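You operate a simulated robot arm through the tools that you are given. There is no shell and no other tool. Be economical: measure what you need, move in short steps, check, and stop when the job is done.

Carry out the task below with a simulated robot arm. There is one attempt and no reset: what you move stays moved.

JOB
Sand the crust off the upturned bucket and stick the grey patch on.
Fine: lay it on the worn place, rub its creases flat with the green cloth, put pad and cloth back. Set down upright: teal sanding pad. What is to be rubbed or washed off counts as gone when no trace of it is left.

The check looks at the end state, three seconds after you hand in, the way a careful person would. Anything else that was tipped, shoved, dropped, spilled or broken makes it a failure. Flat cloth is picked up by pressing the open fingertips on it (5 to 10 N) and closing them slowly along it; thin cloth reads only 2 to 8 mm in the jaws.

ROBOT AND FRAMES
A 7-joint arm with a two-finger parallel gripper, fixed in place. Base frame: the origin is at the foot of the arm, x ahead of it, y to its left, z up; the work surface is at about z = 900. Lengths are in mm, angles in degrees, forces in N, time in s.
With the tool pointing down near the work surface it reaches from about 280 to 720 mm from the base axis. Its first joint turns from -166.0 to 166.0 degrees. Payload 1.57 kg.
The tool frame sits at the grasp point between the pads (the TCP): z along the fingers, y along the line on which they close. The tips reach 30 mm beyond it. The gripper opens to 80 mm. The fingers are 17 mm wide and 12 mm thick; the gripper's body (40 by 82 mm) begins 80 mm behind the TCP.
Orientation is told as [roll, pitch, yaw] about the base's x, y, z axes, in that order, counted from this pose: with the fingers straight down and closing along the base's y, the tool's x points along the base's -x, its y along +y and its z along -z.

CONTROLS
- The arm moves only by the tool arm_command. Its argument "series" is one flat list of numbers, 7 for each row, row after row: the opening, from 0 (shut) to 1 (fully open), then the shift along the base's x, y, z in units of 20 mm (1.0 is 20 mm), then the turn, a rotation vector about the base's x, y, z in units of 4 degrees (1.0 is 4 degrees). In form: [grip, tx, ty, tz, wx, wy, wz, grip, tx, ty, tz, wx, wy, wz, ...]. A call has 1 to 12 rows; each row shifts and turns the commanded pose from where the row before left it. A call with a number of a shift or a turn outside -1 to 1 is refused whole. Each row takes 0.2 s and may step no farther than 50 mm and 8.6 degrees from the row before; otherwise, or with a gripper value out of range, the whole call is refused. Where a pose cannot be reached the arm comes as near as it can. A force on the tool above 40 N (or 10 N above the force at the start of the call, whichever is more), or a blocked arm, ends the call early, and 0.2 s more pass. Each finger travels about 72 mm/s and halts on what it meets, pressing with about 36 N; the grip force reading is that of the motor and also rises with nothing between the fingers. The clock runs only during rows and for 0.2 s after the last one: add rows that do not move to give the fingers time. It gives the time, the measured TCP pose, the force on the tool (base axes), the opening and the grip force at its end, in the units of the frame above (readings bear some noise), with the torque about the TCP (base axes, N m) and any sound that the robot's microphone picked up.
- Cameras (640 x 400 px; columns grow to the right, rows downward): "scene" is fixed at [401.3, -498.6, 1666.6]; the picture's right is [1.00, -0.09, 0.00], its down [-0.05, -0.62, -0.78] and it looks along [0.07, 0.78, -0.62] (base axes); focal length 245 px, centre (320, 200). "wrist" rides on the gripper at [72, -7, -122] in the tool frame; the picture's right is [0.09, 1.00, 0.00], its down [-0.84, 0.08, -0.54] and it looks along [-0.54, 0.05, 0.84] (tool axes); focal length 238 px, centre (320, 200). There is no depth. A picture from a camera that has moved, and an enlarged one, comes with that camera's place and axes in the base frame and with its lens.
- camera(camera): a new picture of that camera. No time passes.
- raise_lower(by): slides the trunk up (or, below 0, down) by that many mm; the arm rides with it, the base frame stays. It gives what a move gives, with no picture.
- close_up(camera, box): a new picture of the part [left, top, right, bottom] of that camera's present view, enlarged. No time passes.
- finish_job(): hands the job in; it is judged then, once.

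Go step by step. Nothing tells you positions but the pictures and the camera data: compare them with the known pose of the tool, close in by small moves and look again before you grip or let go. The budget is 120 turns and 68 pictures, counting those below and the enlarged ones. Unless the task says otherwise, let go and move clear before handing in, and close with one line.

The tools are called after "Request:" by a JSON object that holds its "name" and its "arguments". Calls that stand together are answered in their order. arm_command: Moves the arm, as the interface text tells. Its arguments: {"type":"object","properties":{"series":{"type":"array","items":{"type":"number"}}},"required":["series"]} The other tools are called the same way: raise_lower (by) slides the trunk up or down; camera (camera) takes a picture; close_up (camera, box) takes an enlarged picture of a part of a camera's view; finish_job () hands the job in.

At the start:

```text
clock: 0.0
ee_pos: [333.2, -9.1, 1507.8]
ee_rot: [0.0, 0.0, 0.0]
wrist_force: [0.2, 0.0, 0.5]
moment: [0.03, -0.02, 0.0]
opening: 80.2
gripper_force: 0.1
trunk travel left (down, up): [-425.0, 55.0]
```

scene: 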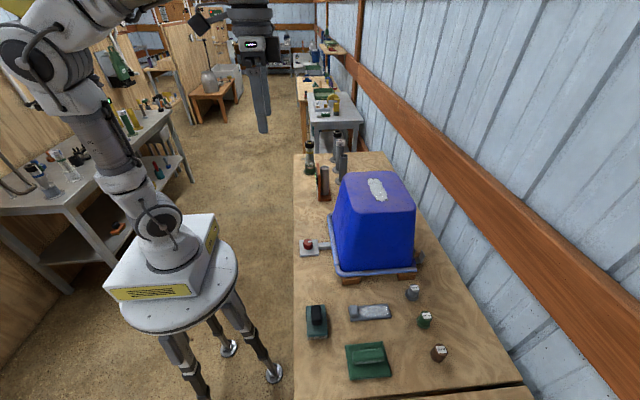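
wrist: 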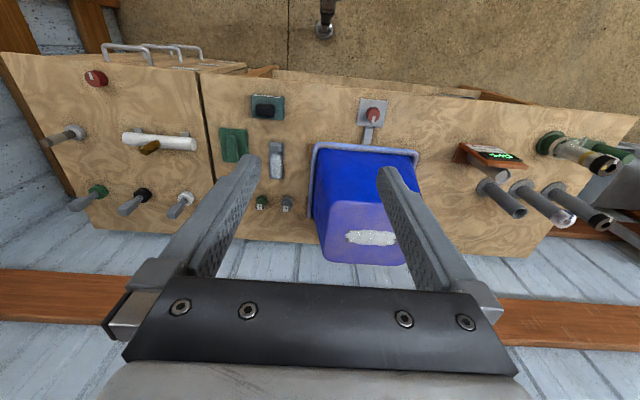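

I see the bucket upside down with a whitish crust on its top. The teal pad, grey patch and green cloth lie in front of it. I'll look closer before moving.

Request:
{"name": "close_up", "arguments": {"camera": "scene", "box": [290, 280, 460, 390]}}

Request:
{"name": "close_up", "arguments": {"camera": "scene", "box": [290, 140, 460, 290]}}

Request:
{"name": "close_up", "arguments": {"camera": "wrist", "box": [200, 70, 440, 270]}}

```text
3.64 times, centred on (375, 335) of scene
camera zoom: at [401.3, -498.6, 1666.6], right [1.0, -0.09, 0.0], down [-0.05, -0.62, -0.78], along [0.07, 0.78, -0.62], focal length 891 px, centre (120, -291)
```

zoom: 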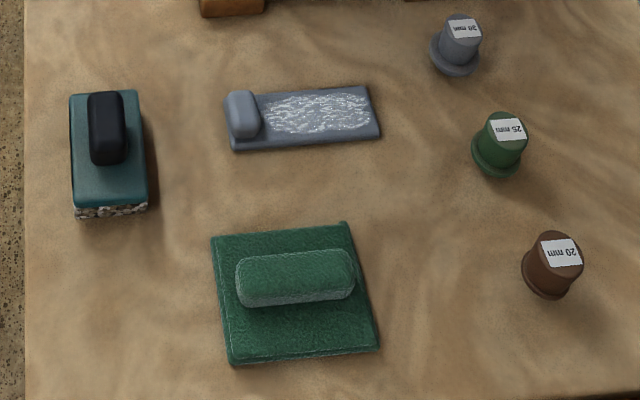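

```text
2.67 times, centred on (375, 215) of scene
camera zoom: at [401.3, -498.6, 1666.6], right [1.0, -0.09, 0.0], down [-0.05, -0.62, -0.78], along [0.07, 0.78, -0.62], focal length 654 px, centre (173, 160)
```

zoom: 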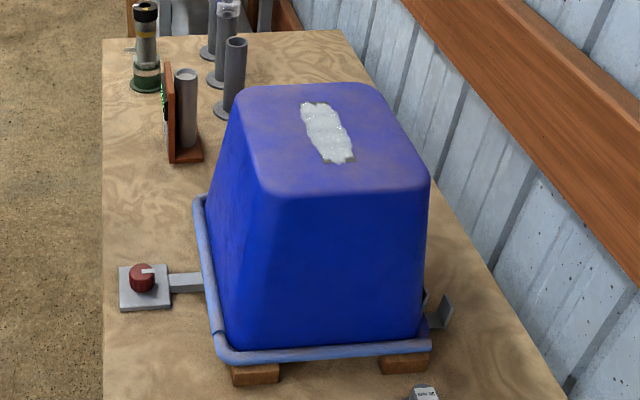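

```text
2.00 times, centred on (320, 170) of wrist
camera zoom: at [261.4, -16.8, 1631.4], right [-0.09, 1.0, 0.0], down [0.84, 0.08, 0.54], along [0.54, 0.05, -0.84], focal length 477 px, centre (320, 260)
```

zoom: 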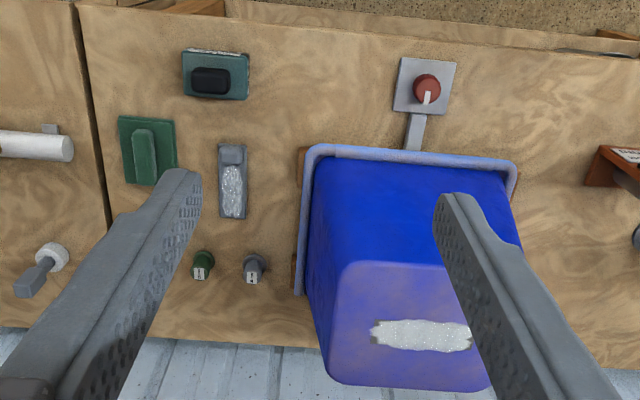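

The crust is a strip along y, about (657, 155, 1177) and 130 by 45 mm. The pad is near (424, -147) with its handle along y, so the gripper has to turn 90° in yaw. I'll move over the pad and turn.

Request:
{"name": "arm_command", "arguments": {"series": [1, 0.38, -0.575, 0, 0, 0, 1, 1, 0.38, -0.575, 0, 0, 0, 1, 1, 0.38, -0.575, 0, 0, 0, 1, 1, 0.38, -0.575, 0, 0, 0, 1, 1, 0.38, -0.575, 0, 0, 0, 1, 1, 0.38, -0.575, 0, 0, 0, 1, 1, 0.38, -0.575, 0, 0, 0, 1, 1, 0.38, -0.575, 0, 0, 0, 1, 1, 0.38, -0.575, 0, 0, 0, 1, 1, 0.38, -0.575, 0, 0, 0, 1, 1, 0.38, -0.575, 0, 0, 0, 1, 1, 0.38, -0.575, 0, 0, 0, 1]}}

Request:
{"name": "arm_command", "arguments": {"series": [1, 0, 0, 0, 0, 0, 1, 1, 0, 0, 0, 0, 0, 1, 1, 0, 0, 0, 0, 0, 1, 1, 0, 0, 0, 0, 0, 1, 1, 0, 0, 0, 0, 0, 1, 1, 0, 0, 0, 0, 0, 1, 1, 0, 0, 0, 0, 0, 1, 1, 0, 0, 0, 0, 0, 1, 1, 0, 0, 0, 0, 0, 1, 1, 0, 0, 0, 0, 0, 1, 1, 0, 0, 0, 0, 0, 0.5, 1, 0, 0, 0, 0, 0, 0]}}

Request:
{"name": "raise_lower", "arguments": {"by": -400}}

Request:
{"name": "camera", "arguments": {"camera": "wrist"}}

```text
clock: 2.6
ee_pos: [423.2, -148.5, 1509.7]
ee_rot: [0.0, 0.1, 48.1]
wrist_force: [-0.2, 0.2, -0.4]
moment: [0.01, -0.02, -0.02]
opening: 80.1
gripper_force: 0.0
trunk travel left (down, up): [-425.0, 55.0]
```

```text
clock: 5.2
ee_pos: [423.6, -148.4, 1509.3]
ee_rot: [0.1, 0.1, 90.1]
wrist_force: [0.1, 0.3, 0.0]
moment: [0.01, 0.01, 0.05]
opening: 80.1
gripper_force: 0.0
trunk travel left (down, up): [-425.0, 55.0]
```

```text
clock: 9.0
ee_pos: [424.9, -147.1, 1109.4]
ee_rot: [-0.1, 0.0, 90.1]
wrist_force: [0.4, 0.2, -0.5]
moment: [-0.01, 0.02, 0.0]
opening: 79.9
gripper_force: 0.1
trunk travel left (down, up): [-25.0, 455.0]
```

```text
62 pictures are left
camera wrist: at [430.9, -220.7, 1231.3], right [-1.0, -0.09, 0.0], down [-0.08, 0.84, 0.54], along [-0.05, 0.54, -0.84], focal length 238 px, centre (320, 200)
```

wrist: 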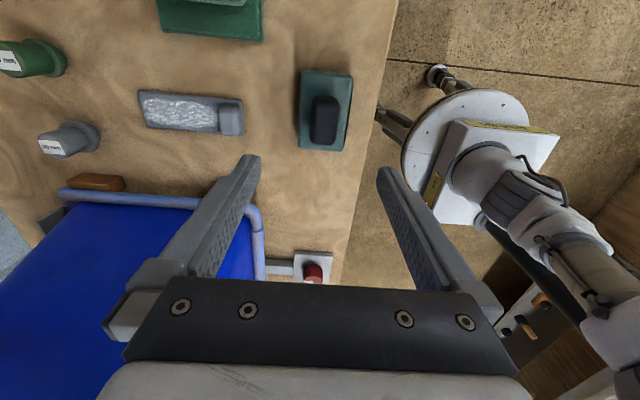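

The handle lies nearly below the tool, at about (421, -149). I'll descend part way and check.

Request:
{"name": "arm_command", "arguments": {"series": [1, -0.1, -0.05, -1, 0, 0, 0, 1, -0.1, 0, -1, 0, 0, 0, 1, 0, 0, -1, 0, 0, 0, 1, 0, 0, -1, 0, 0, 0]}}

Request:
{"name": "close_up", "arguments": {"camera": "wrist", "box": [220, 60, 420, 260]}}

Request:
{"name": "close_up", "arguments": {"camera": "scene", "box": [270, 250, 390, 360]}}

```text
clock: 10.0
ee_pos: [421.5, -148.5, 1029.7]
ee_rot: [0.0, 0.0, 90.0]
wrist_force: [0.4, -1.1, 0.5]
moment: [-0.01, 0.0, 0.03]
opening: 80.1
gripper_force: 0.1
trunk travel left (down, up): [-25.0, 455.0]
```

```text
2.00 times, centred on (320, 160) of wrist
camera zoom: at [427.2, -221.4, 1152.6], right [-1.0, -0.09, 0.0], down [-0.08, 0.84, 0.54], along [-0.05, 0.54, -0.84], focal length 477 px, centre (320, 280)
```

zoom: 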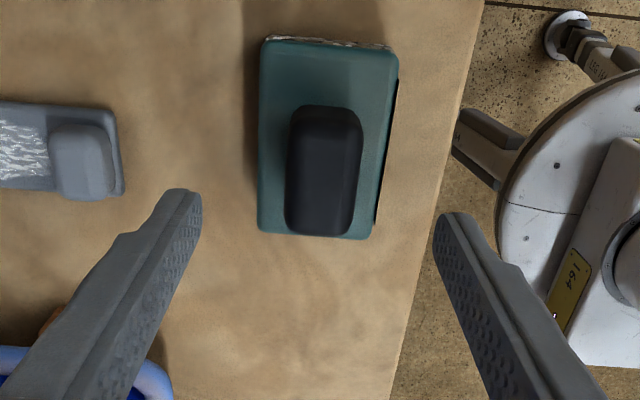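

```text
3.64 times, centred on (330, 305) of scene
camera zoom: at [401.3, -498.6, 1666.6], right [1.0, -0.09, 0.0], down [-0.05, -0.62, -0.78], along [0.07, 0.78, -0.62], focal length 891 px, centre (284, -182)
```

zoom: 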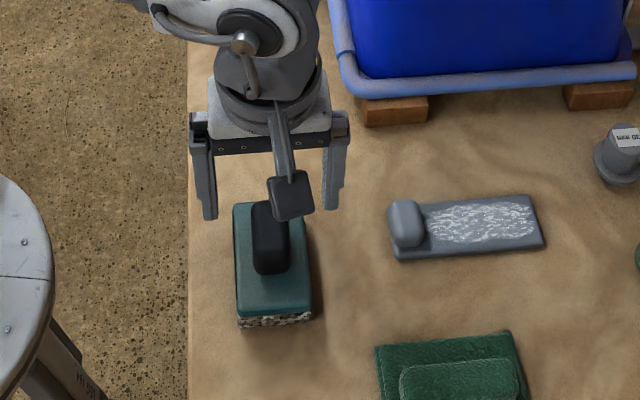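

Request:
{"name": "arm_command", "arguments": {"series": [1, 0, 0, -1, 0, 0, 0, 1, 0, 0, -1, 0, 0, 0, 1, 0, 0, -0.75, 0, 0, 0]}}

Request:
{"name": "camera", "arguments": {"camera": "wrist"}}

Request:
{"name": "close_up", "arguments": {"camera": "scene", "box": [270, 270, 370, 360]}}

```text
clock: 10.8
ee_pos: [421.8, -149.0, 972.3]
ee_rot: [0.0, 0.0, 89.9]
wrist_force: [-0.6, 0.4, -0.7]
moment: [0.01, -0.01, -0.01]
opening: 80.3
gripper_force: 0.0
trunk travel left (down, up): [-25.0, 455.0]
```

```text
59 pictures are left
camera wrist: at [427.6, -220.9, 1095.5], right [-1.0, -0.09, 0.0], down [-0.08, 0.84, 0.54], along [-0.05, 0.54, -0.84], focal length 238 px, centre (320, 200)
```

wrist: 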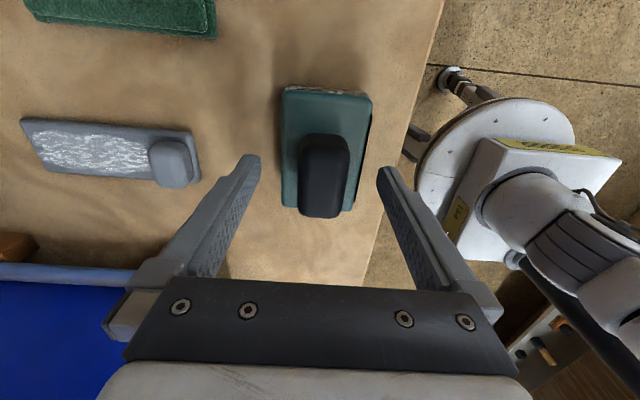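

```text
4.44 times, centred on (320, 315) of scene
camera zoom: at [401.3, -498.6, 1666.6], right [1.0, -0.09, 0.0], down [-0.05, -0.62, -0.78], along [0.07, 0.78, -0.62], focal length 1089 px, centre (320, -311)
```

zoom: 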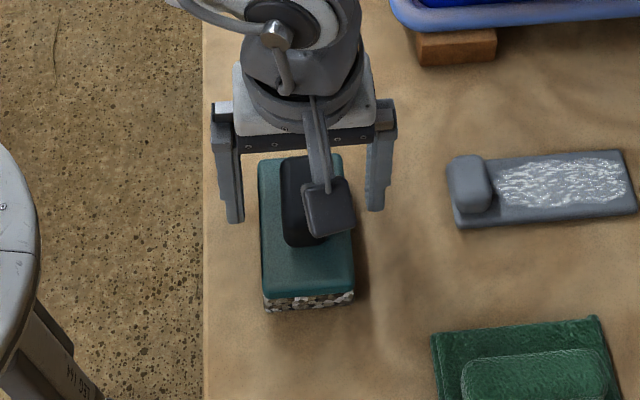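

Request:
{"name": "arm_command", "arguments": {"series": [1, 0, -0.3, -0.3, 0, 0, 0, 1, 0, 0, 0, 0, 0, 0, 0.5, 0, 0, 0, 0, 0, 0, 0.3, 0, 0, 0, 0, 0, 0, 0.2, 0, 0, 0, 0, 0, 0, 0.2, 0, 0, 0, 0, 0, 0]}}

Request:
{"name": "camera", "arguments": {"camera": "wrist"}}

```text
clock: 12.2
ee_pos: [420.8, -155.4, 967.2]
ee_rot: [0.0, 0.1, 89.9]
wrist_force: [-0.2, -0.1, -0.2]
moment: [0.02, 0.07, 0.04]
opening: 29.3
gripper_force: 35.6
trunk travel left (down, up): [-25.0, 455.0]
```

```text
57 pictures are left
camera wrist: at [427.7, -227.6, 1089.7], right [-1.0, -0.09, 0.0], down [-0.08, 0.84, 0.54], along [-0.05, 0.54, -0.84], focal length 238 px, centre (320, 200)
```

wrist: 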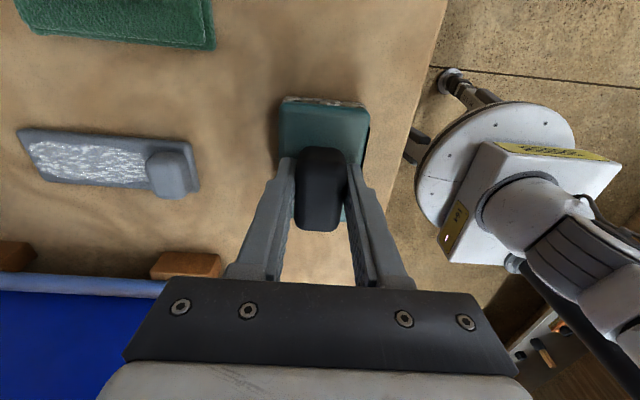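

I'm gripping the handle, which is 29 mm wide, with the pad's underside about 67 mm below the TCP. I'll lift it with the trunk and move over toward the crust.

Request:
{"name": "raise_lower", "arguments": {"by": 345}}

Request:
{"name": "arm_command", "arguments": {"series": [0.2, 0.98, 1, 0, 0, 0, 0, 0.2, 0.98, 1, 0, 0, 0, 0, 0.2, 0.98, 1, 0, 0, 0, 0, 0.2, 0.98, 1, 0, 0, 0, 0, 0.2, 0.98, 1, 0, 0, 0, 0, 0.2, 0.98, 1, 0, 0, 0, 0, 0.2, 0.98, 1, 0, 0, 0, 0, 0.2, 0.98, 1, 0, 0, 0, 0, 0.2, 0.98, 1, 0, 0, 0, 0, 0.2, 0.98, 1, 0, 0, 0, 0, 0.2, 0.98, 1, 0, 0, 0, 0, 0.2, 0.98, 1, 0, 0, 0, 0]}}

Request:
{"name": "camera", "arguments": {"camera": "scene"}}

Request:
{"name": "camera", "arguments": {"camera": "wrist"}}

```text
clock: 15.6
ee_pos: [421.7, -154.5, 1312.2]
ee_rot: [0.0, 0.0, 89.9]
wrist_force: [0.1, -0.3, -0.7]
moment: [-0.01, -0.03, 0.0]
opening: 29.3
gripper_force: 35.8
trunk travel left (down, up): [-370.0, 110.0]
```

```text
clock: 18.2
ee_pos: [630.0, 65.5, 1306.7]
ee_rot: [0.2, 0.1, 89.9]
wrist_force: [0.9, -0.3, -0.4]
moment: [0.0, 0.03, 0.02]
opening: 29.4
gripper_force: 35.9
out of reach, approached as far as the arm can: row 11, 12
trunk travel left (down, up): [-370.0, 110.0]
```

```text
56 pictures are left
```

scene: 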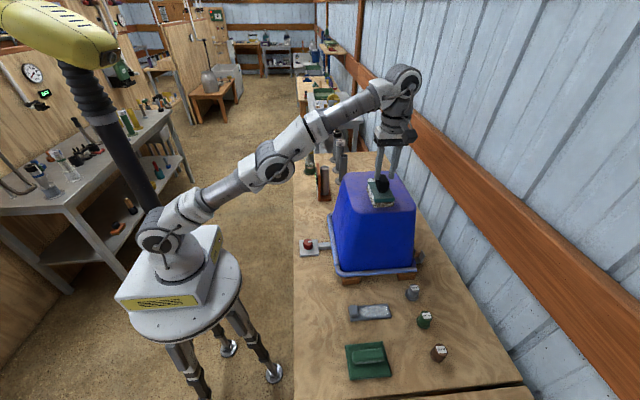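

```text
55 pictures are left
camera wrist: at [638.0, -7.9, 1431.0], right [-1.0, -0.09, 0.0], down [-0.08, 0.84, 0.54], along [-0.05, 0.54, -0.84], focal length 238 px, centre (320, 200)
```

wrist: 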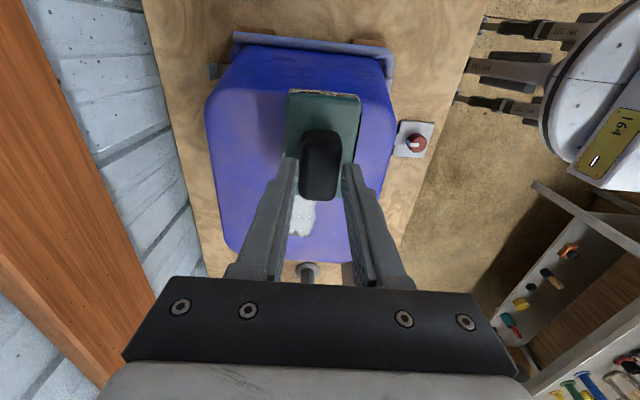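

The arm is stretched upward and falls short at this height. I'll raise the trunk to its top and lower the arm instead.

Request:
{"name": "raise_lower", "arguments": {"by": 108}}

Request:
{"name": "arm_command", "arguments": {"series": [0.2, 0, 0, -1, 0, 0, 0, 0.2, 0, 0, -1, 0, 0, 0, 0.2, 0, 0, -1, 0, 0, 0, 0.2, 0, 0, -1, 0, 0, 0, 0.2, 0, 0, -1, 0, 0, 0]}}

```text
clock: 19.6
ee_pos: [630.3, 64.7, 1417.6]
ee_rot: [-0.1, 0.0, 89.9]
wrist_force: [-0.2, 0.3, -0.9]
moment: [0.0, -0.03, 0.0]
opening: 29.3
gripper_force: 35.8
trunk travel left (down, up): [-478.0, 2.0]
```

```text
clock: 20.8
ee_pos: [630.3, 64.3, 1318.3]
ee_rot: [-0.1, 0.0, 89.9]
wrist_force: [-0.6, -0.1, -0.7]
moment: [-0.03, -0.01, 0.0]
opening: 29.3
gripper_force: 35.2
out of reach, approached as far as the arm can: row 1
trunk travel left (down, up): [-478.0, 2.0]
```

Request:
{"name": "arm_command", "arguments": {"series": [0.2, 0, 0.8, -1, 0, 0, 0, 0.2, 0.25, 0.8, -1, 0, 0, 0, 0.2, 0.25, 0.8, 0, 0, 0, 0, 0.2, 0.25, 0.8, 0, 0, 0, 0, 0.2, 0.25, 0.8, 0, 0, 0, 0]}}

Request:
{"name": "camera", "arguments": {"camera": "wrist"}}

Request:
{"name": "close_up", "arguments": {"camera": "scene", "box": [310, 130, 450, 250]}}

```text
clock: 22.0
ee_pos: [648.8, 140.5, 1282.7]
ee_rot: [-0.5, -0.1, 89.7]
wrist_force: [-1.3, -7.6, 33.7]
moment: [-0.62, 0.18, 0.02]
opening: 29.2
gripper_force: 36.5
trunk travel left (down, up): [-478.0, 2.0]
```

```text
54 pictures are left
camera wrist: at [653.1, 68.3, 1405.6], right [-1.0, -0.09, -0.01], down [-0.08, 0.84, 0.54], along [-0.04, 0.54, -0.84], focal length 238 px, centre (320, 200)
```

wrist: 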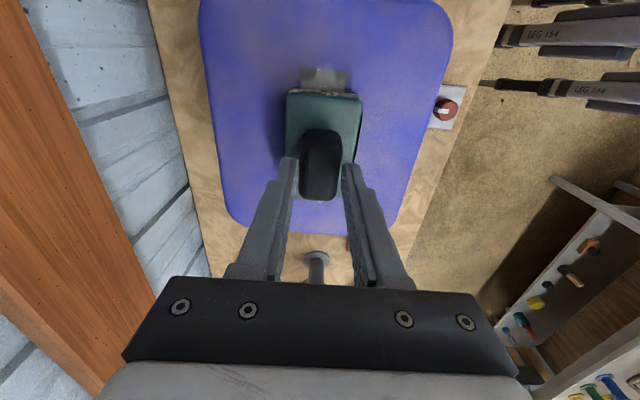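

```text
3.33 times, centred on (380, 190) of scene
camera zoom: at [401.3, -498.6, 1666.6], right [1.0, -0.09, 0.0], down [-0.05, -0.62, -0.78], along [0.07, 0.78, -0.62], focal length 817 px, centre (120, 233)
```

zoom: 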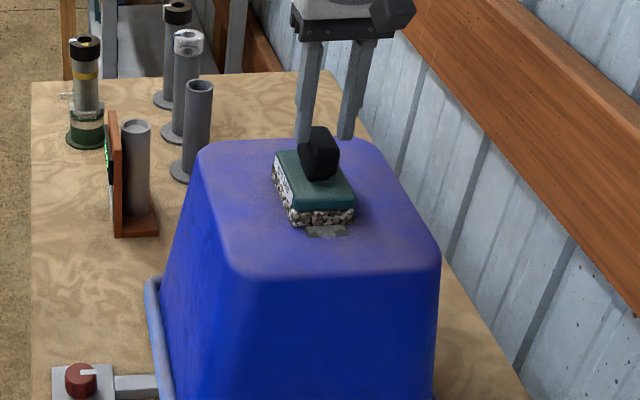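

The pad is on the crust and the near end is already clearing. I'll ease the pressure a little and stroke along y.

Request:
{"name": "arm_command", "arguments": {"series": [0.2, 0, 0, 0.1, 0, 0, 0, 0.2, 0, 0.5, 0, 0, 0, 0, 0.2, 0, 0.5, 0, 0, 0, 0, 0.2, 0, 0.5, 0, 0, 0, 0, 0.2, 0, 0.5, 0, 0, 0, 0, 0.2, 0, -0.5, 0, 0, 0, 0, 0.2, 0, -0.5, 0, 0, 0, 0, 0.2, 0, -0.5, 0, 0, 0, 0, 0.2, 0, -0.5, 0, 0, 0, 0, 0.2, 0, -0.5, 0, 0, 0, 0, 0.2, 0, -0.5, 0, 0, 0, 0, 0.2, 0, -0.5, 0, 0, 0, 0]}}

Request:
{"name": "camera", "arguments": {"camera": "wrist"}}

```text
clock: 24.6
ee_pos: [648.4, 115.5, 1282.1]
ee_rot: [-0.3, 0.0, 89.9]
wrist_force: [0.3, 7.8, 27.2]
moment: [0.53, 0.03, -0.03]
opening: 29.1
gripper_force: 36.3
trunk travel left (down, up): [-478.0, 2.0]
```

```text
52 pictures are left
camera wrist: at [653.5, 41.5, 1405.4], right [-1.0, -0.09, 0.0], down [-0.08, 0.84, 0.54], along [-0.05, 0.54, -0.84], focal length 238 px, centre (320, 200)
```

wrist: 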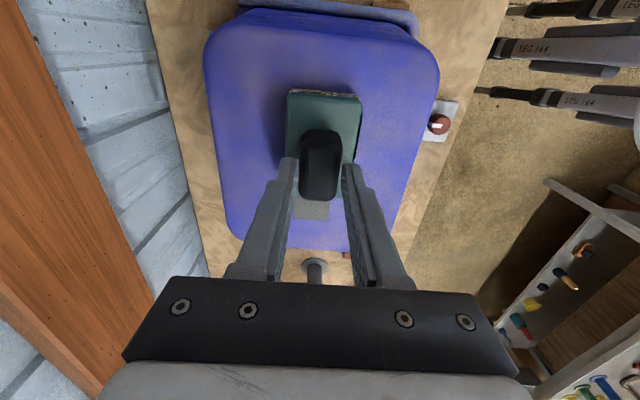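

The far end is clearing as well. I'll run more strokes, shifted to each side.

Request:
{"name": "arm_command", "arguments": {"series": [0.2, 0.4, 0, 0.02, 0, 0, 0, 0.2, 0, 0.6, 0, 0, 0, 0, 0.2, 0, 0.6, 0, 0, 0, 0, 0.2, 0, 0.6, 0, 0, 0, 0, 0.2, 0, 0.6, 0, 0, 0, 0, 0.2, 0, 0.6, 0, 0, 0, 0, 0.2, -0.8, 0, 0, 0, 0, 0, 0.2, 0, -0.6, 0, 0, 0, 0, 0.2, 0, -0.6, 0, 0, 0, 0, 0.2, 0, -0.6, 0, 0, 0, 0, 0.2, 0, -0.6, 0, 0, 0, 0, 0.2, 0, -0.6, 0, 0, 0, 0]}}

Request:
{"name": "arm_command", "arguments": {"series": [0.2, 0.4, 0, 0, 0, 0, 0, 0.2, 0, 0.6, 0, 0, 0, 0, 0.2, 0, 0.6, 0, 0, 0, 0, 0.2, 0, 0.6, 0, 0, 0, 0, 0.2, 0, 0.6, 0, 0, 0, 0, 0.2, 0, 0.6, 0, 0, 0, 0, 0.2, 0, -0.8, 0, 0, 0, 0, 0.2, 0, -0.8, 0, 0, 0, 0, 0.2, 0, -0.8, 0, 0, 0, 0, 0.2, 0, -0.8, 0, 0, 0, 0]}}

Request:
{"name": "arm_command", "arguments": {"series": [0.2, 0, 0, 1, 0, 0, 0, 0.2, 0, -1, 1, 0, 0, 0, 0.2, 0, -1, 1, 0, 0, 0, 0.2, 0, -1, 0.5, 0, 0, 0, 0.2, 0, -1, 0, 0, 0, 0, 0.2, 0, -1, 0, 0, 0, 0, 0.2, 0, -1, 0, 0, 0, 0]}}

Request:
{"name": "camera", "arguments": {"camera": "wrist"}}

Request:
{"name": "close_up", "arguments": {"camera": "scene", "box": [310, 130, 450, 250]}}

```text
clock: 27.2
ee_pos: [640.1, 114.0, 1282.4]
ee_rot: [-0.3, -0.1, 90.0]
wrist_force: [0.7, 5.3, 21.5]
moment: [0.65, 0.08, 0.01]
opening: 29.2
gripper_force: 36.2
trunk travel left (down, up): [-478.0, 2.0]
```

```text
clock: 29.4
ee_pos: [646.9, 110.7, 1281.5]
ee_rot: [-0.3, -0.1, 89.9]
wrist_force: [0.5, 6.3, 25.8]
moment: [0.92, -0.07, -0.02]
opening: 29.3
gripper_force: 35.9
trunk travel left (down, up): [-478.0, 2.0]
```

```text
clock: 31.0
ee_pos: [650.3, -11.0, 1349.0]
ee_rot: [0.0, -0.1, 90.0]
wrist_force: [0.4, -0.3, -1.4]
moment: [0.0, 0.0, 0.01]
opening: 29.3
gripper_force: 36.3
trunk travel left (down, up): [-478.0, 2.0]
```

```text
51 pictures are left
camera wrist: at [656.8, -83.0, 1472.8], right [-1.0, -0.09, 0.0], down [-0.08, 0.84, 0.54], along [-0.05, 0.54, -0.84], focal length 238 px, centre (320, 200)
```

wrist: 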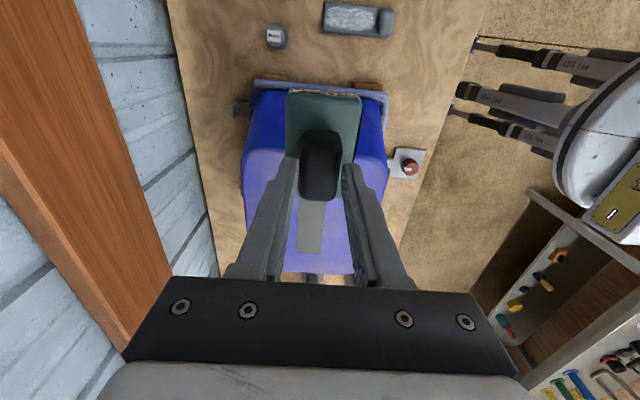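

```text
3.33 times, centred on (380, 190) of scene
camera zoom: at [401.3, -498.6, 1666.6], right [1.0, -0.09, 0.0], down [-0.05, -0.62, -0.78], along [0.07, 0.78, -0.62], focal length 817 px, centre (120, 233)
```

zoom: 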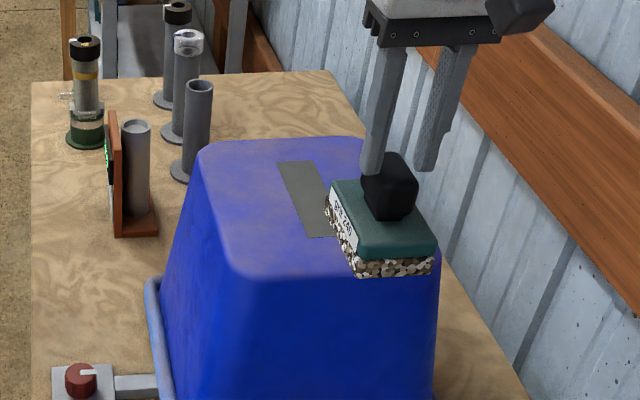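

Request:
{"name": "arm_command", "arguments": {"series": [0.2, -1, -1, 0, 0, 0, 0, 0.2, -1, -1, 0, 0, 0, 0, 0.2, -1, -1, 0, 0, 0, 0, 0.2, -1, -1, 0, 0, 0, 0, 0.2, -1, -1, 0, 0, 0, 0, 0.2, -1, -1, 0, 0, 0, 0, 0.2, -1, -1, 0, 0, 0, 0, 0.2, -1, 0, 0, 0, 0, 0, 0.2, -1, 0, 0, 0, 0, 0, 0.2, -1, 0, 0, 0, 0, 0, 0.2, -1, 0, 0, 0, 0, 0]}}

Request:
{"name": "close_up", "arguments": {"camera": "scene", "box": [335, 160, 425, 220]}}

```text
clock: 33.4
ee_pos: [428.0, -150.1, 1351.3]
ee_rot: [0.1, 0.1, 90.0]
wrist_force: [0.1, 0.6, -0.9]
moment: [0.0, 0.02, -0.03]
opening: 29.2
gripper_force: 36.0
trunk travel left (down, up): [-478.0, 2.0]
```

```text
6.67 times, centred on (380, 190) of scene
camera zoom: at [401.3, -498.6, 1666.6], right [1.0, -0.09, 0.0], down [-0.05, -0.62, -0.78], along [0.07, 0.78, -0.62], focal length 1634 px, centre (-80, 267)
```

zoom: 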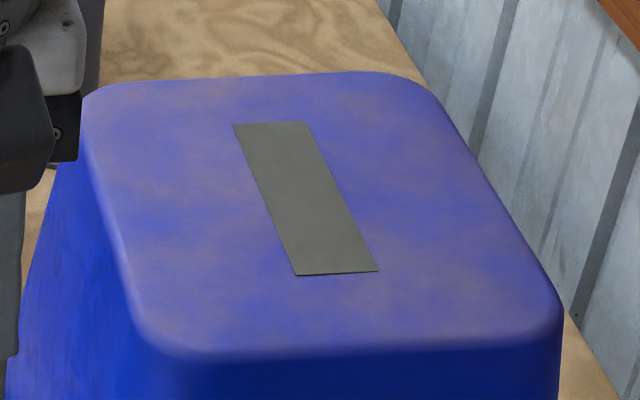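

The crust is fully gone and the worn rectangle is clean. I'll put the pad back where it was.

Request:
{"name": "raise_lower", "arguments": {"by": -340}}

Request:
{"name": "arm_command", "arguments": {"series": [0.2, -0.33, -0.25, 0, 0, 0, 0, 0.2, 0, 0, -1, 0, 0, 0, 0.2, 0, 0, -0.7, 0, 0, 0]}}

```text
clock: 36.7
ee_pos: [430.2, -150.0, 1010.8]
ee_rot: [0.0, 0.0, 89.9]
wrist_force: [-1.0, -0.1, -2.1]
moment: [-0.01, -0.03, 0.01]
opening: 29.1
gripper_force: 36.0
trunk travel left (down, up): [-138.0, 342.0]
```

```text
clock: 37.4
ee_pos: [424.7, -156.2, 1001.4]
ee_rot: [-1.0, 0.4, 89.9]
wrist_force: [-0.1, -1.2, 15.7]
moment: [0.44, 0.25, 0.01]
opening: 29.2
gripper_force: 35.9
trunk travel left (down, up): [-138.0, 342.0]
stopped in row 3: the force on the tool passed its limit at 50 N (the readings are from after the stop); the commanded pose is now the measured one
```

The pad meets the table 34 mm earlier than I expected, so it must have slid down in the grip. I'll check before releasing.

Request:
{"name": "camera", "arguments": {"camera": "wrist"}}

Request:
{"name": "close_up", "arguments": {"camera": "scene", "box": [270, 270, 370, 360]}}

```text
48 pictures are left
camera wrist: at [429.1, -227.3, 1125.1], right [-1.0, -0.09, -0.02], down [-0.09, 0.84, 0.53], along [-0.03, 0.53, -0.85], focal length 238 px, centre (320, 200)
```

wrist: 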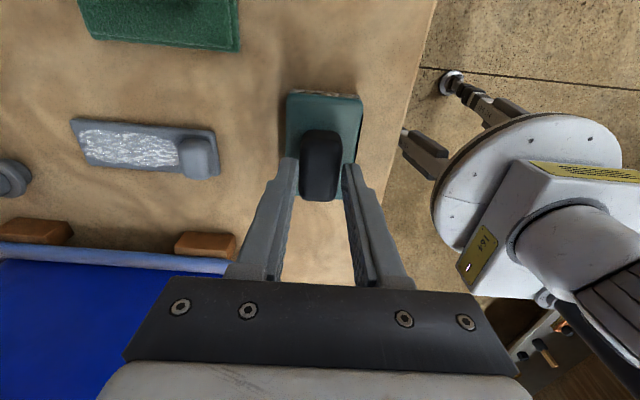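

```text
4.44 times, centred on (320, 315) of scene
camera zoom: at [401.3, -498.6, 1666.6], right [1.0, -0.09, 0.0], down [-0.05, -0.62, -0.78], along [0.07, 0.78, -0.62], focal length 1089 px, centre (320, -311)
```

zoom: 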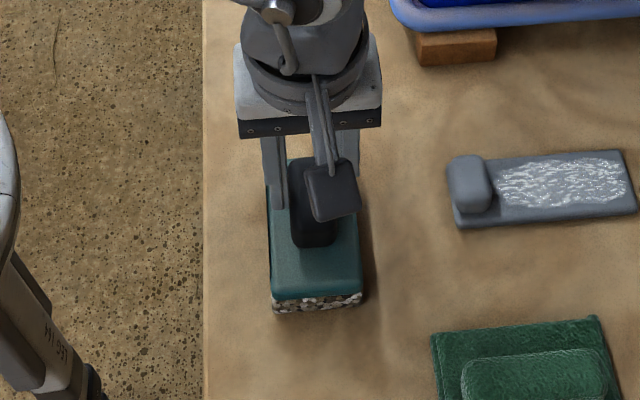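

Request:
{"name": "arm_command", "arguments": {"series": [0.2, 0, 0, 0.3, 0.25, -0.1, 0, 0.2, -0.32, 0, 0, 0, 0, 0, 0.2, 0, 0, -0.15, 0, 0, 0, 0.2, 0, 0, 0, 0, 0, 0]}}

```text
clock: 38.4
ee_pos: [417.2, -155.5, 1003.1]
ee_rot: [-1.1, -0.7, 89.9]
wrist_force: [-0.4, -0.5, 0.6]
moment: [-0.07, 0.08, -0.02]
opening: 29.2
gripper_force: 36.0
trunk travel left (down, up): [-138.0, 342.0]
```

Request:
{"name": "arm_command", "arguments": {"series": [0.2, 0.05, 0, 0, -0.175, 0.275, 0, 0.2, 0, 0, 0, 0, 0, 0, 0.2, 0, 0, -0.1, 0, 0, 0, 0.2, 0, 0, -0.1, 0, 0, 0]}}

```text
clock: 39.4
ee_pos: [419.4, -154.9, 1000.4]
ee_rot: [-0.4, 0.2, 89.8]
wrist_force: [-8.3, 0.9, 29.5]
moment: [-0.29, -0.06, -0.03]
opening: 29.2
gripper_force: 35.7
trunk travel left (down, up): [-138.0, 342.0]
```

Firm, nearly level contact. I'll ease the pressure, open and rise.

Request:
{"name": "arm_command", "arguments": {"series": [0.2, 0, 0, 0.1, 0, 0, 0, 0.2, 0, 0, 0.05, 0, 0, 0, 0.5, 0, 0, 0, 0, 0, 0, 1, 0, 0, 0, 0, 0, 0, 1, 0, 0, 0, 0, 0, 0, 1, 0, 0, 0, 0, 0, 0, 1, 0, 0, 1, 0, 0, 0, 1, 0, 0, 1, 0, 0, 0, 1, 0, 0, 1, 0, 0, 0, 1, 0, 0, 1, 0, 0, 0]}}

Request:
{"name": "close_up", "arguments": {"camera": "scene", "box": [270, 270, 370, 360]}}

Request:
{"name": "camera", "arguments": {"camera": "wrist"}}

```text
clock: 41.6
ee_pos: [419.3, -152.8, 1081.2]
ee_rot: [0.0, -0.1, 89.9]
wrist_force: [0.7, 0.3, -0.5]
moment: [0.01, -0.01, 0.0]
opening: 80.1
gripper_force: 0.0
trunk travel left (down, up): [-138.0, 342.0]
```

```text
4.44 times, centred on (320, 315) of scene
camera zoom: at [401.3, -498.6, 1666.6], right [1.0, -0.09, 0.0], down [-0.05, -0.62, -0.78], along [0.07, 0.78, -0.62], focal length 1089 px, centre (320, -311)
```

zoom: 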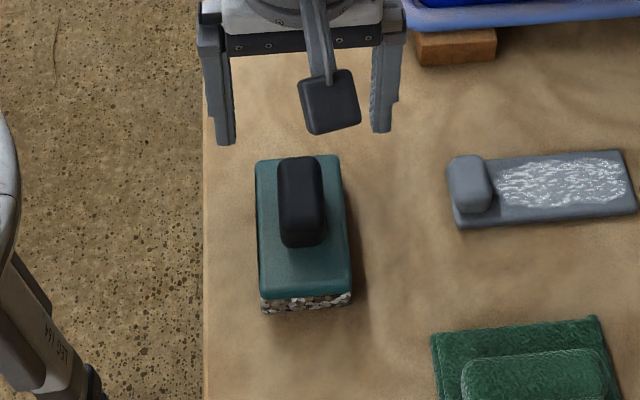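

```text
45 pictures are left
camera wrist: at [426.9, -226.8, 1204.4], right [-1.0, -0.09, 0.0], down [-0.08, 0.84, 0.54], along [-0.05, 0.54, -0.84], focal length 238 px, centre (320, 200)
```

wrist: 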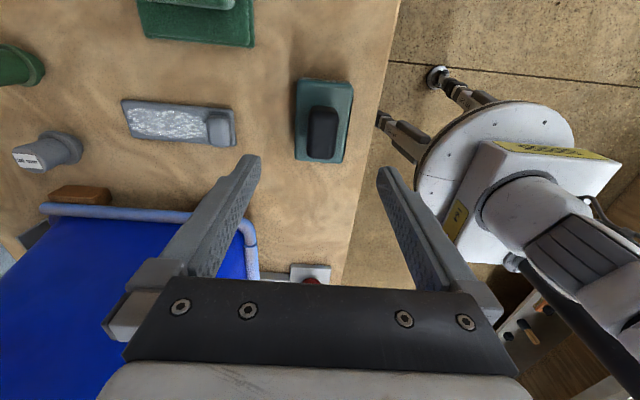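

The pad is back upright in its place. Next is the grey patch, so I'll move above its tab near (548, -124) to measure.

Request:
{"name": "arm_command", "arguments": {"series": [1, 1, 0.2, 0, 0, 0, 0, 1, 1, 0.2, 0, 0, 0, 0, 1, 1, 0.2, 0, 0, 0, 0, 1, 1, 0.2, 0, 0, 0, 0, 1, 1, 0.2, -0.5, 0, 0, 0, 1, 1, 0.2, -1, 0, 0, 0, 1, 0.4, 0.2, -0.5, 0, 0, 0]}}

Request:
{"name": "close_up", "arguments": {"camera": "wrist", "box": [180, 60, 400, 220]}}

Request:
{"name": "close_up", "arguments": {"camera": "scene", "box": [330, 280, 410, 340]}}

```text
clock: 43.2
ee_pos: [546.7, -128.8, 1040.0]
ee_rot: [0.0, 0.0, 89.9]
wrist_force: [0.2, 0.5, 0.3]
moment: [-0.02, 0.01, -0.03]
opening: 80.0
gripper_force: 0.0
trunk travel left (down, up): [-138.0, 342.0]
```

```text
2.50 times, centred on (290, 140) of wrist
camera zoom: at [553.0, -200.5, 1163.1], right [-1.0, -0.09, 0.0], down [-0.08, 0.84, 0.54], along [-0.05, 0.54, -0.84], focal length 596 px, centre (395, 350)
```

zoom: 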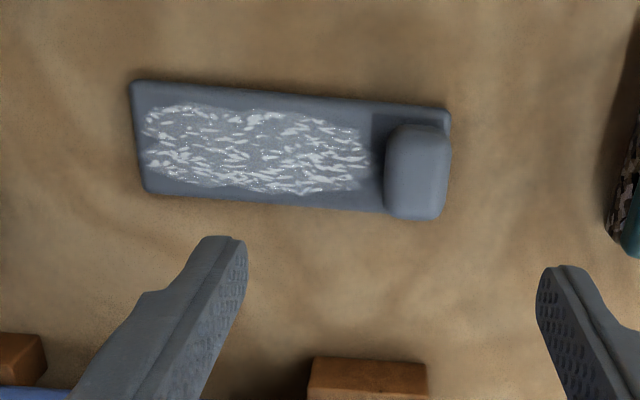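

```text
6.67 times, centred on (370, 310) of scene
camera zoom: at [401.3, -498.6, 1666.6], right [1.0, -0.09, 0.0], down [-0.05, -0.62, -0.78], along [0.07, 0.78, -0.62], focal length 1634 px, centre (-13, -533)
```

zoom: 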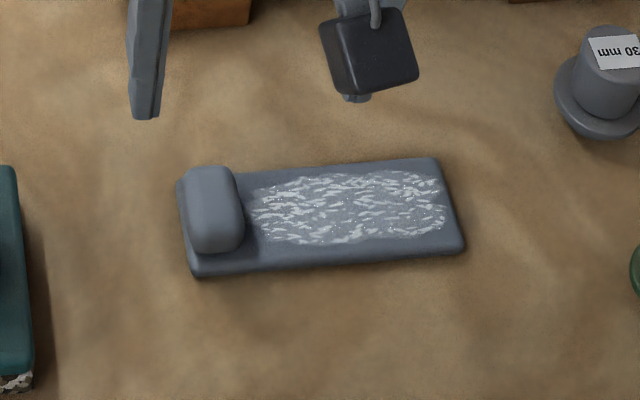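

Request:
{"name": "arm_command", "arguments": {"series": [1, -0.25, 0, -1, 0, 0, 0, 1, 0, 0, -1, 0, 0, 0, 1, 0, 0, -1, 0, 0, 0, 1, 0, 0, -1, 0, 0, 0]}}

Request:
{"name": "camera", "arguments": {"camera": "wrist"}}

Request:
{"name": "close_up", "arguments": {"camera": "scene", "box": [330, 280, 410, 340]}}

```text
clock: 44.2
ee_pos: [540.9, -127.4, 959.7]
ee_rot: [0.1, 0.0, 89.9]
wrist_force: [0.2, 0.2, 0.7]
moment: [0.01, 0.01, 0.01]
opening: 79.9
gripper_force: 0.1
trunk travel left (down, up): [-138.0, 342.0]
```

```text
42 pictures are left
camera wrist: at [547.7, -200.1, 1083.0], right [-1.0, -0.09, 0.0], down [-0.08, 0.84, 0.54], along [-0.05, 0.54, -0.84], focal length 238 px, centre (320, 200)
```

wrist: 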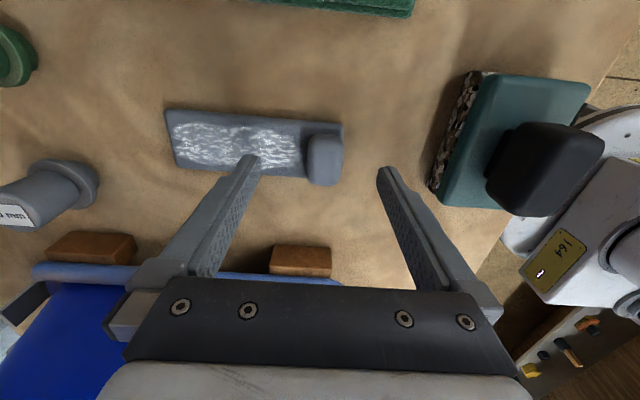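

```text
6.67 times, centred on (370, 310) of scene
camera zoom: at [401.3, -498.6, 1666.6], right [1.0, -0.09, 0.0], down [-0.05, -0.62, -0.78], along [0.07, 0.78, -0.62], focal length 1634 px, centre (-13, -533)
```

zoom: 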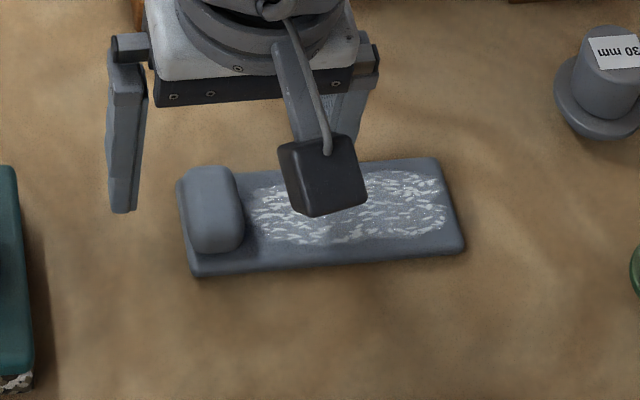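

Request:
{"name": "arm_command", "arguments": {"series": [1, 0, -0.4, -0.3, 0, 0, 0, 1, 0, 0, -0.4, 0, 0, 0]}}

Request:
{"name": "close_up", "arguments": {"camera": "wrist", "box": [200, 90, 440, 240]}}

```text
clock: 44.8
ee_pos: [541.0, -134.7, 948.2]
ee_rot: [0.0, 0.0, 89.9]
wrist_force: [-0.2, 0.2, -0.2]
moment: [-0.01, 0.0, 0.01]
opening: 80.1
gripper_force: 0.0
trunk travel left (down, up): [-138.0, 342.0]
```

```text
2.67 times, centred on (320, 165) of wrist
camera zoom: at [548.3, -207.9, 1070.0], right [-1.0, -0.09, 0.0], down [-0.08, 0.84, 0.54], along [-0.05, 0.54, -0.84], focal length 636 px, centre (320, 293)
```

zoom: 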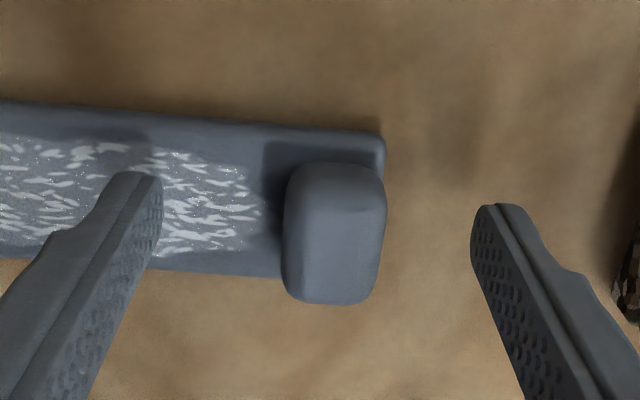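

Request:
{"name": "arm_command", "arguments": {"series": [1, 0, 0, -0.25, 0, 0, 0, 0.8, 0, 0, 0, 0, 0, 0, 0.5, 0, 0, 0, 0, 0, 0, 0.3, 0, 0, 0, 0, 0, 0, 0.15, 0, 0, 0, 0, 0, 0, 0.15, 0, 0, 0, 0, 0, 0]}}

Request:
{"name": "close_up", "arguments": {"camera": "wrist", "box": [200, 90, 440, 240]}}

```text
clock: 46.2
ee_pos: [542.4, -135.0, 942.2]
ee_rot: [0.1, -0.1, 89.8]
wrist_force: [0.2, 0.0, 0.1]
moment: [0.02, 0.05, 0.01]
opening: 25.0
gripper_force: 36.3
trunk travel left (down, up): [-138.0, 342.0]
```

```text
2.67 times, centred on (320, 165) of wrist
camera zoom: at [548.4, -208.0, 1064.9], right [-1.0, -0.09, 0.0], down [-0.08, 0.84, 0.54], along [-0.05, 0.54, -0.84], focal length 636 px, centre (320, 293)
```

zoom: 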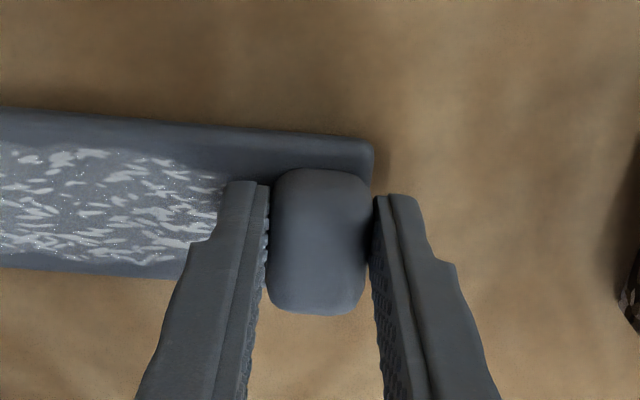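

Gripped on the 25 mm tab. I'll lift with the trunk and check the hold.

Request:
{"name": "raise_lower", "arguments": {"by": 340}}

Request:
{"name": "camera", "arguments": {"camera": "wrist"}}

Request:
{"name": "camera", "arguments": {"camera": "scene"}}

```text
clock: 49.5
ee_pos: [541.4, -134.1, 1281.9]
ee_rot: [0.0, 0.0, 89.9]
wrist_force: [-0.9, -0.4, -0.8]
moment: [0.01, -0.02, -0.02]
opening: 25.0
gripper_force: 36.4
trunk travel left (down, up): [-478.0, 2.0]
```

```text
38 pictures are left
camera wrist: at [548.4, -208.0, 1404.8], right [-1.0, -0.09, 0.0], down [-0.08, 0.84, 0.54], along [-0.05, 0.54, -0.84], focal length 238 px, centre (320, 200)
```

wrist: 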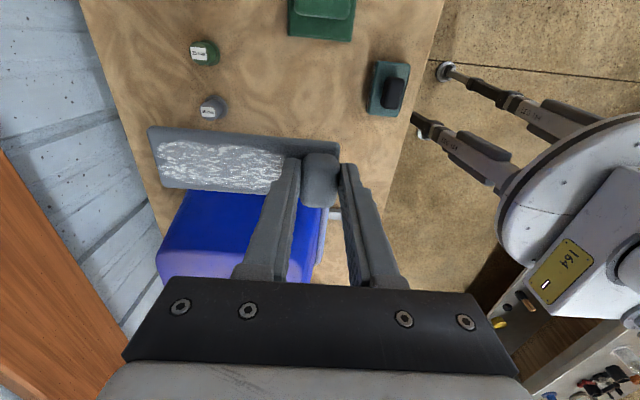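

```text
37 pictures are left
```

scene: 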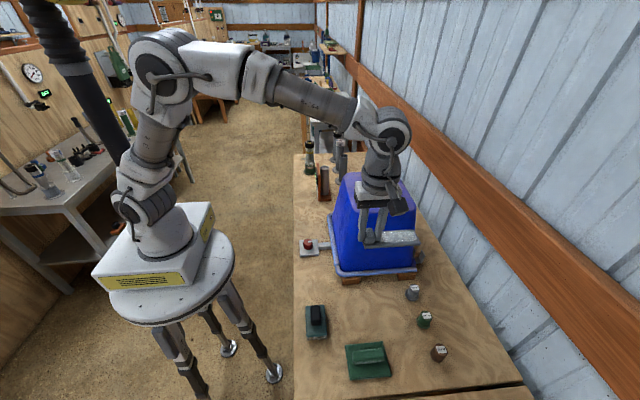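

The patch hangs level. I'll turn it 90° and carry it over the worn rectangle with the tab at the +y end.

Request:
{"name": "arm_command", "arguments": {"series": [0.15, 0.3, 0.6, 0, 0, 0, -1, 0.15, 0.3, 0.6, 0, 0, 0, -1, 0.15, 0.3, 0.6, 0, 0, 0, -1, 0.15, 0.3, 0.6, 0, 0, 0, -1, 0.15, 0.3, 0.6, 0, 0, 0, -1, 0.15, 0.3, 0.6, 0, 0, 0, -1, 0.15, 0.3, 0.6, 0, 0, 0, -1, 0.15, 0.3, 0.6, 0, 0, 0, -1, 0.15, 0.3, 0.6, 0, 0, 0, -1, 0.15, 0.3, 0.6, 0, 0, 0, -1, 0.15, 0.3, 0.6, 0, 0, 0, -1, 0.15, 0.3, 0.6, 0, 0, 0, -1]}}

Request:
{"name": "arm_command", "arguments": {"series": [0.15, 0.15, 0.9, 0, 0, 0, -1, 0.15, 0.15, 0.9, 0, 0, 0, -1, 0.15, 0.15, 0.9, 0, 0, 0, -1, 0.15, 0.15, 0.9, 0, 0, 0, -1, 0.15, 0.15, 0.9, 0, 0, 0, -1, 0.15, 0.15, 0.9, 0, 0, 0, -1, 0.15, 0.15, 0.9, 0, 0, 0, -1, 0.15, 0.15, 0.9, 0, 0, 0, -1, 0.15, 0.15, 0.9, 0, 0, 0, -1, 0.15, 0.15, 0.9, 0, 0, 0, -1, 0.15, 0, 0, 0, 0, 0, -0.5]}}

Request:
{"name": "camera", "arguments": {"camera": "wrist"}}

Request:
{"name": "close_up", "arguments": {"camera": "scene", "box": [310, 130, 450, 250]}}

```text
clock: 52.1
ee_pos: [613.8, 8.6, 1282.6]
ee_rot: [0.0, 0.0, 41.8]
wrist_force: [0.4, -0.5, -1.1]
moment: [-0.02, 0.03, 0.0]
opening: 24.8
gripper_force: 36.3
trunk travel left (down, up): [-478.0, 2.0]
```

```text
clock: 54.5
ee_pos: [644.7, 189.0, 1282.8]
ee_rot: [0.0, 0.0, -0.1]
wrist_force: [-0.3, 0.9, 0.1]
moment: [0.02, -0.01, 0.0]
opening: 24.9
gripper_force: 36.1
trunk travel left (down, up): [-478.0, 2.0]
```

```text
36 pictures are left
camera wrist: at [572.4, 182.5, 1404.7], right [-0.09, 1.0, 0.0], down [0.84, 0.08, 0.54], along [0.54, 0.05, -0.84], focal length 238 px, centre (320, 200)
```

wrist: 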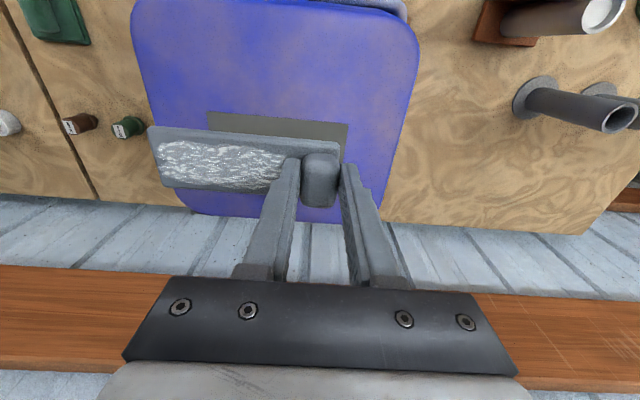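

```text
3.33 times, centred on (380, 190) of scene
camera zoom: at [401.3, -498.6, 1666.6], right [1.0, -0.09, 0.0], down [-0.05, -0.62, -0.78], along [0.07, 0.78, -0.62], focal length 817 px, centre (120, 233)
```

zoom: 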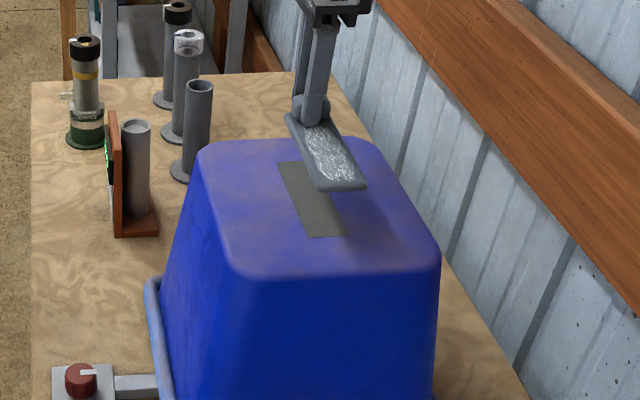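

The patch sits about 14 mm short in y. I'll shift it, descend to just above the surface and look again.

Request:
{"name": "arm_command", "arguments": {"series": [0.15, 0.06, 0.7, 0, 0, 0, 0, 0.15, 0, 0, -0.8, 0, 0, 0, 0.15, 0, 0, -0.9, 0, 0, 0, 0.15, 0, 0, -0.6, 0, 0, 0]}}

Request:
{"name": "close_up", "arguments": {"camera": "wrist", "box": [130, 80, 390, 240]}}

Request:
{"name": "close_up", "arguments": {"camera": "scene", "box": [335, 160, 425, 220]}}

```text
clock: 55.5
ee_pos: [644.8, 202.6, 1236.1]
ee_rot: [0.0, 0.0, 0.0]
wrist_force: [-0.4, 0.0, -0.9]
moment: [0.0, -0.02, 0.0]
opening: 24.6
gripper_force: 35.8
trunk travel left (down, up): [-478.0, 2.0]
```

```text
2.46 times, centred on (260, 160) of wrist
camera zoom: at [573.4, 196.1, 1358.1], right [-0.09, 1.0, 0.0], down [0.84, 0.08, 0.54], along [0.54, 0.05, -0.84], focal length 587 px, centre (468, 298)
```

zoom: 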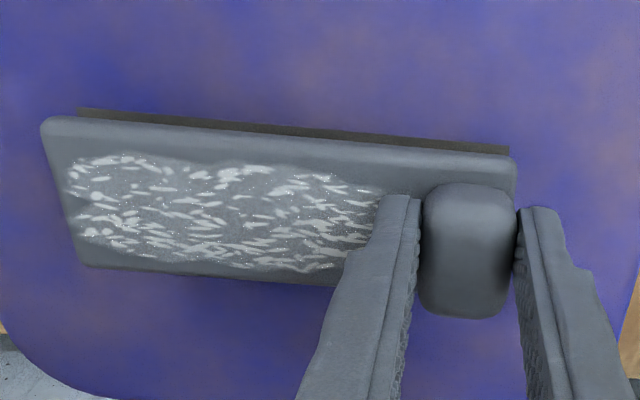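

```text
6.67 times, centred on (380, 190) of scene
camera zoom: at [401.3, -498.6, 1666.6], right [1.0, -0.09, 0.0], down [-0.05, -0.62, -0.78], along [0.07, 0.78, -0.62], focal length 1634 px, centre (-80, 267)
```

zoom: 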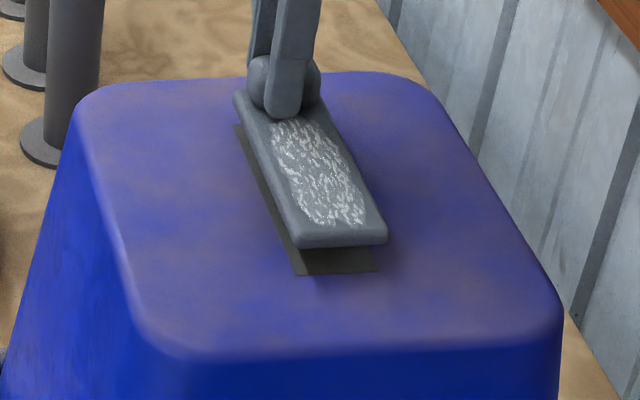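

The patch and the worn rectangle agree to within 1 or 2 mm. I'll make a small y trim and set it down gently.

Request:
{"name": "arm_command", "arguments": {"series": [0.15, 0.03, -0.08, -0.3, 0, 0, 0, 0.15, 0, 0, -0.25, 0, 0, 0, 0.15, 0, 0, -0.1, 0, 0, 0]}}

```text
clock: 56.3
ee_pos: [644.1, 202.0, 1224.0]
ee_rot: [0.0, -0.1, -0.2]
wrist_force: [-0.4, 1.5, 7.0]
moment: [-0.24, -0.05, 0.08]
opening: 24.9
gripper_force: 36.1
trunk travel left (down, up): [-478.0, 2.0]
```

Request:
{"name": "arm_command", "arguments": {"series": [0.15, 0, 0, -0.06, 0, 0, 0, 0.15, 0, 0, 0, 0, 0, 0]}}

Request:
{"name": "close_up", "arguments": {"camera": "wrist", "box": [130, 80, 390, 240]}}

Request:
{"name": "close_up", "arguments": {"camera": "scene", "box": [335, 160, 425, 220]}}

```text
clock: 56.9
ee_pos: [645.6, 200.2, 1224.6]
ee_rot: [0.0, -0.3, -0.1]
wrist_force: [2.1, 2.5, 12.1]
moment: [-0.45, -0.18, 0.13]
opening: 25.1
gripper_force: 35.7
trunk travel left (down, up): [-478.0, 2.0]
```

```text
2.46 times, centred on (260, 160) of wrist
camera zoom: at [573.3, 193.8, 1346.0], right [-0.09, 1.0, 0.0], down [0.84, 0.08, 0.54], along [0.54, 0.05, -0.84], focal length 587 px, centre (468, 298)
```

zoom: 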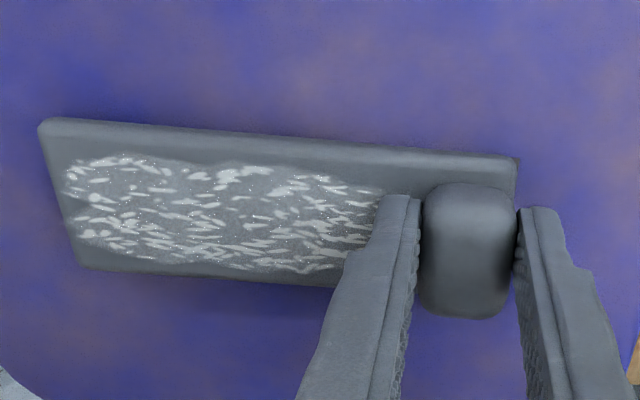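

```text
6.67 times, centred on (380, 190) of scene
camera zoom: at [401.3, -498.6, 1666.6], right [1.0, -0.09, 0.0], down [-0.05, -0.62, -0.78], along [0.07, 0.78, -0.62], focal length 1634 px, centre (-80, 267)
```

zoom: 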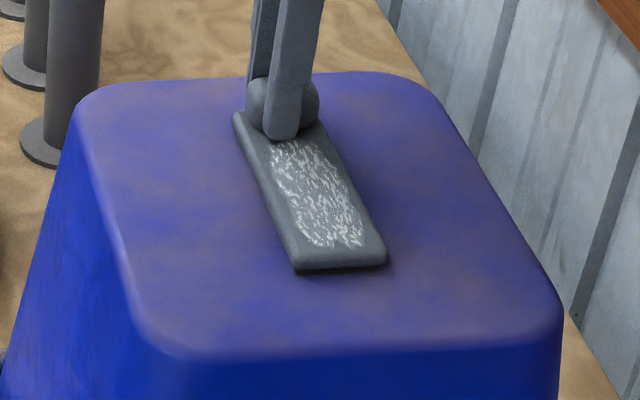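

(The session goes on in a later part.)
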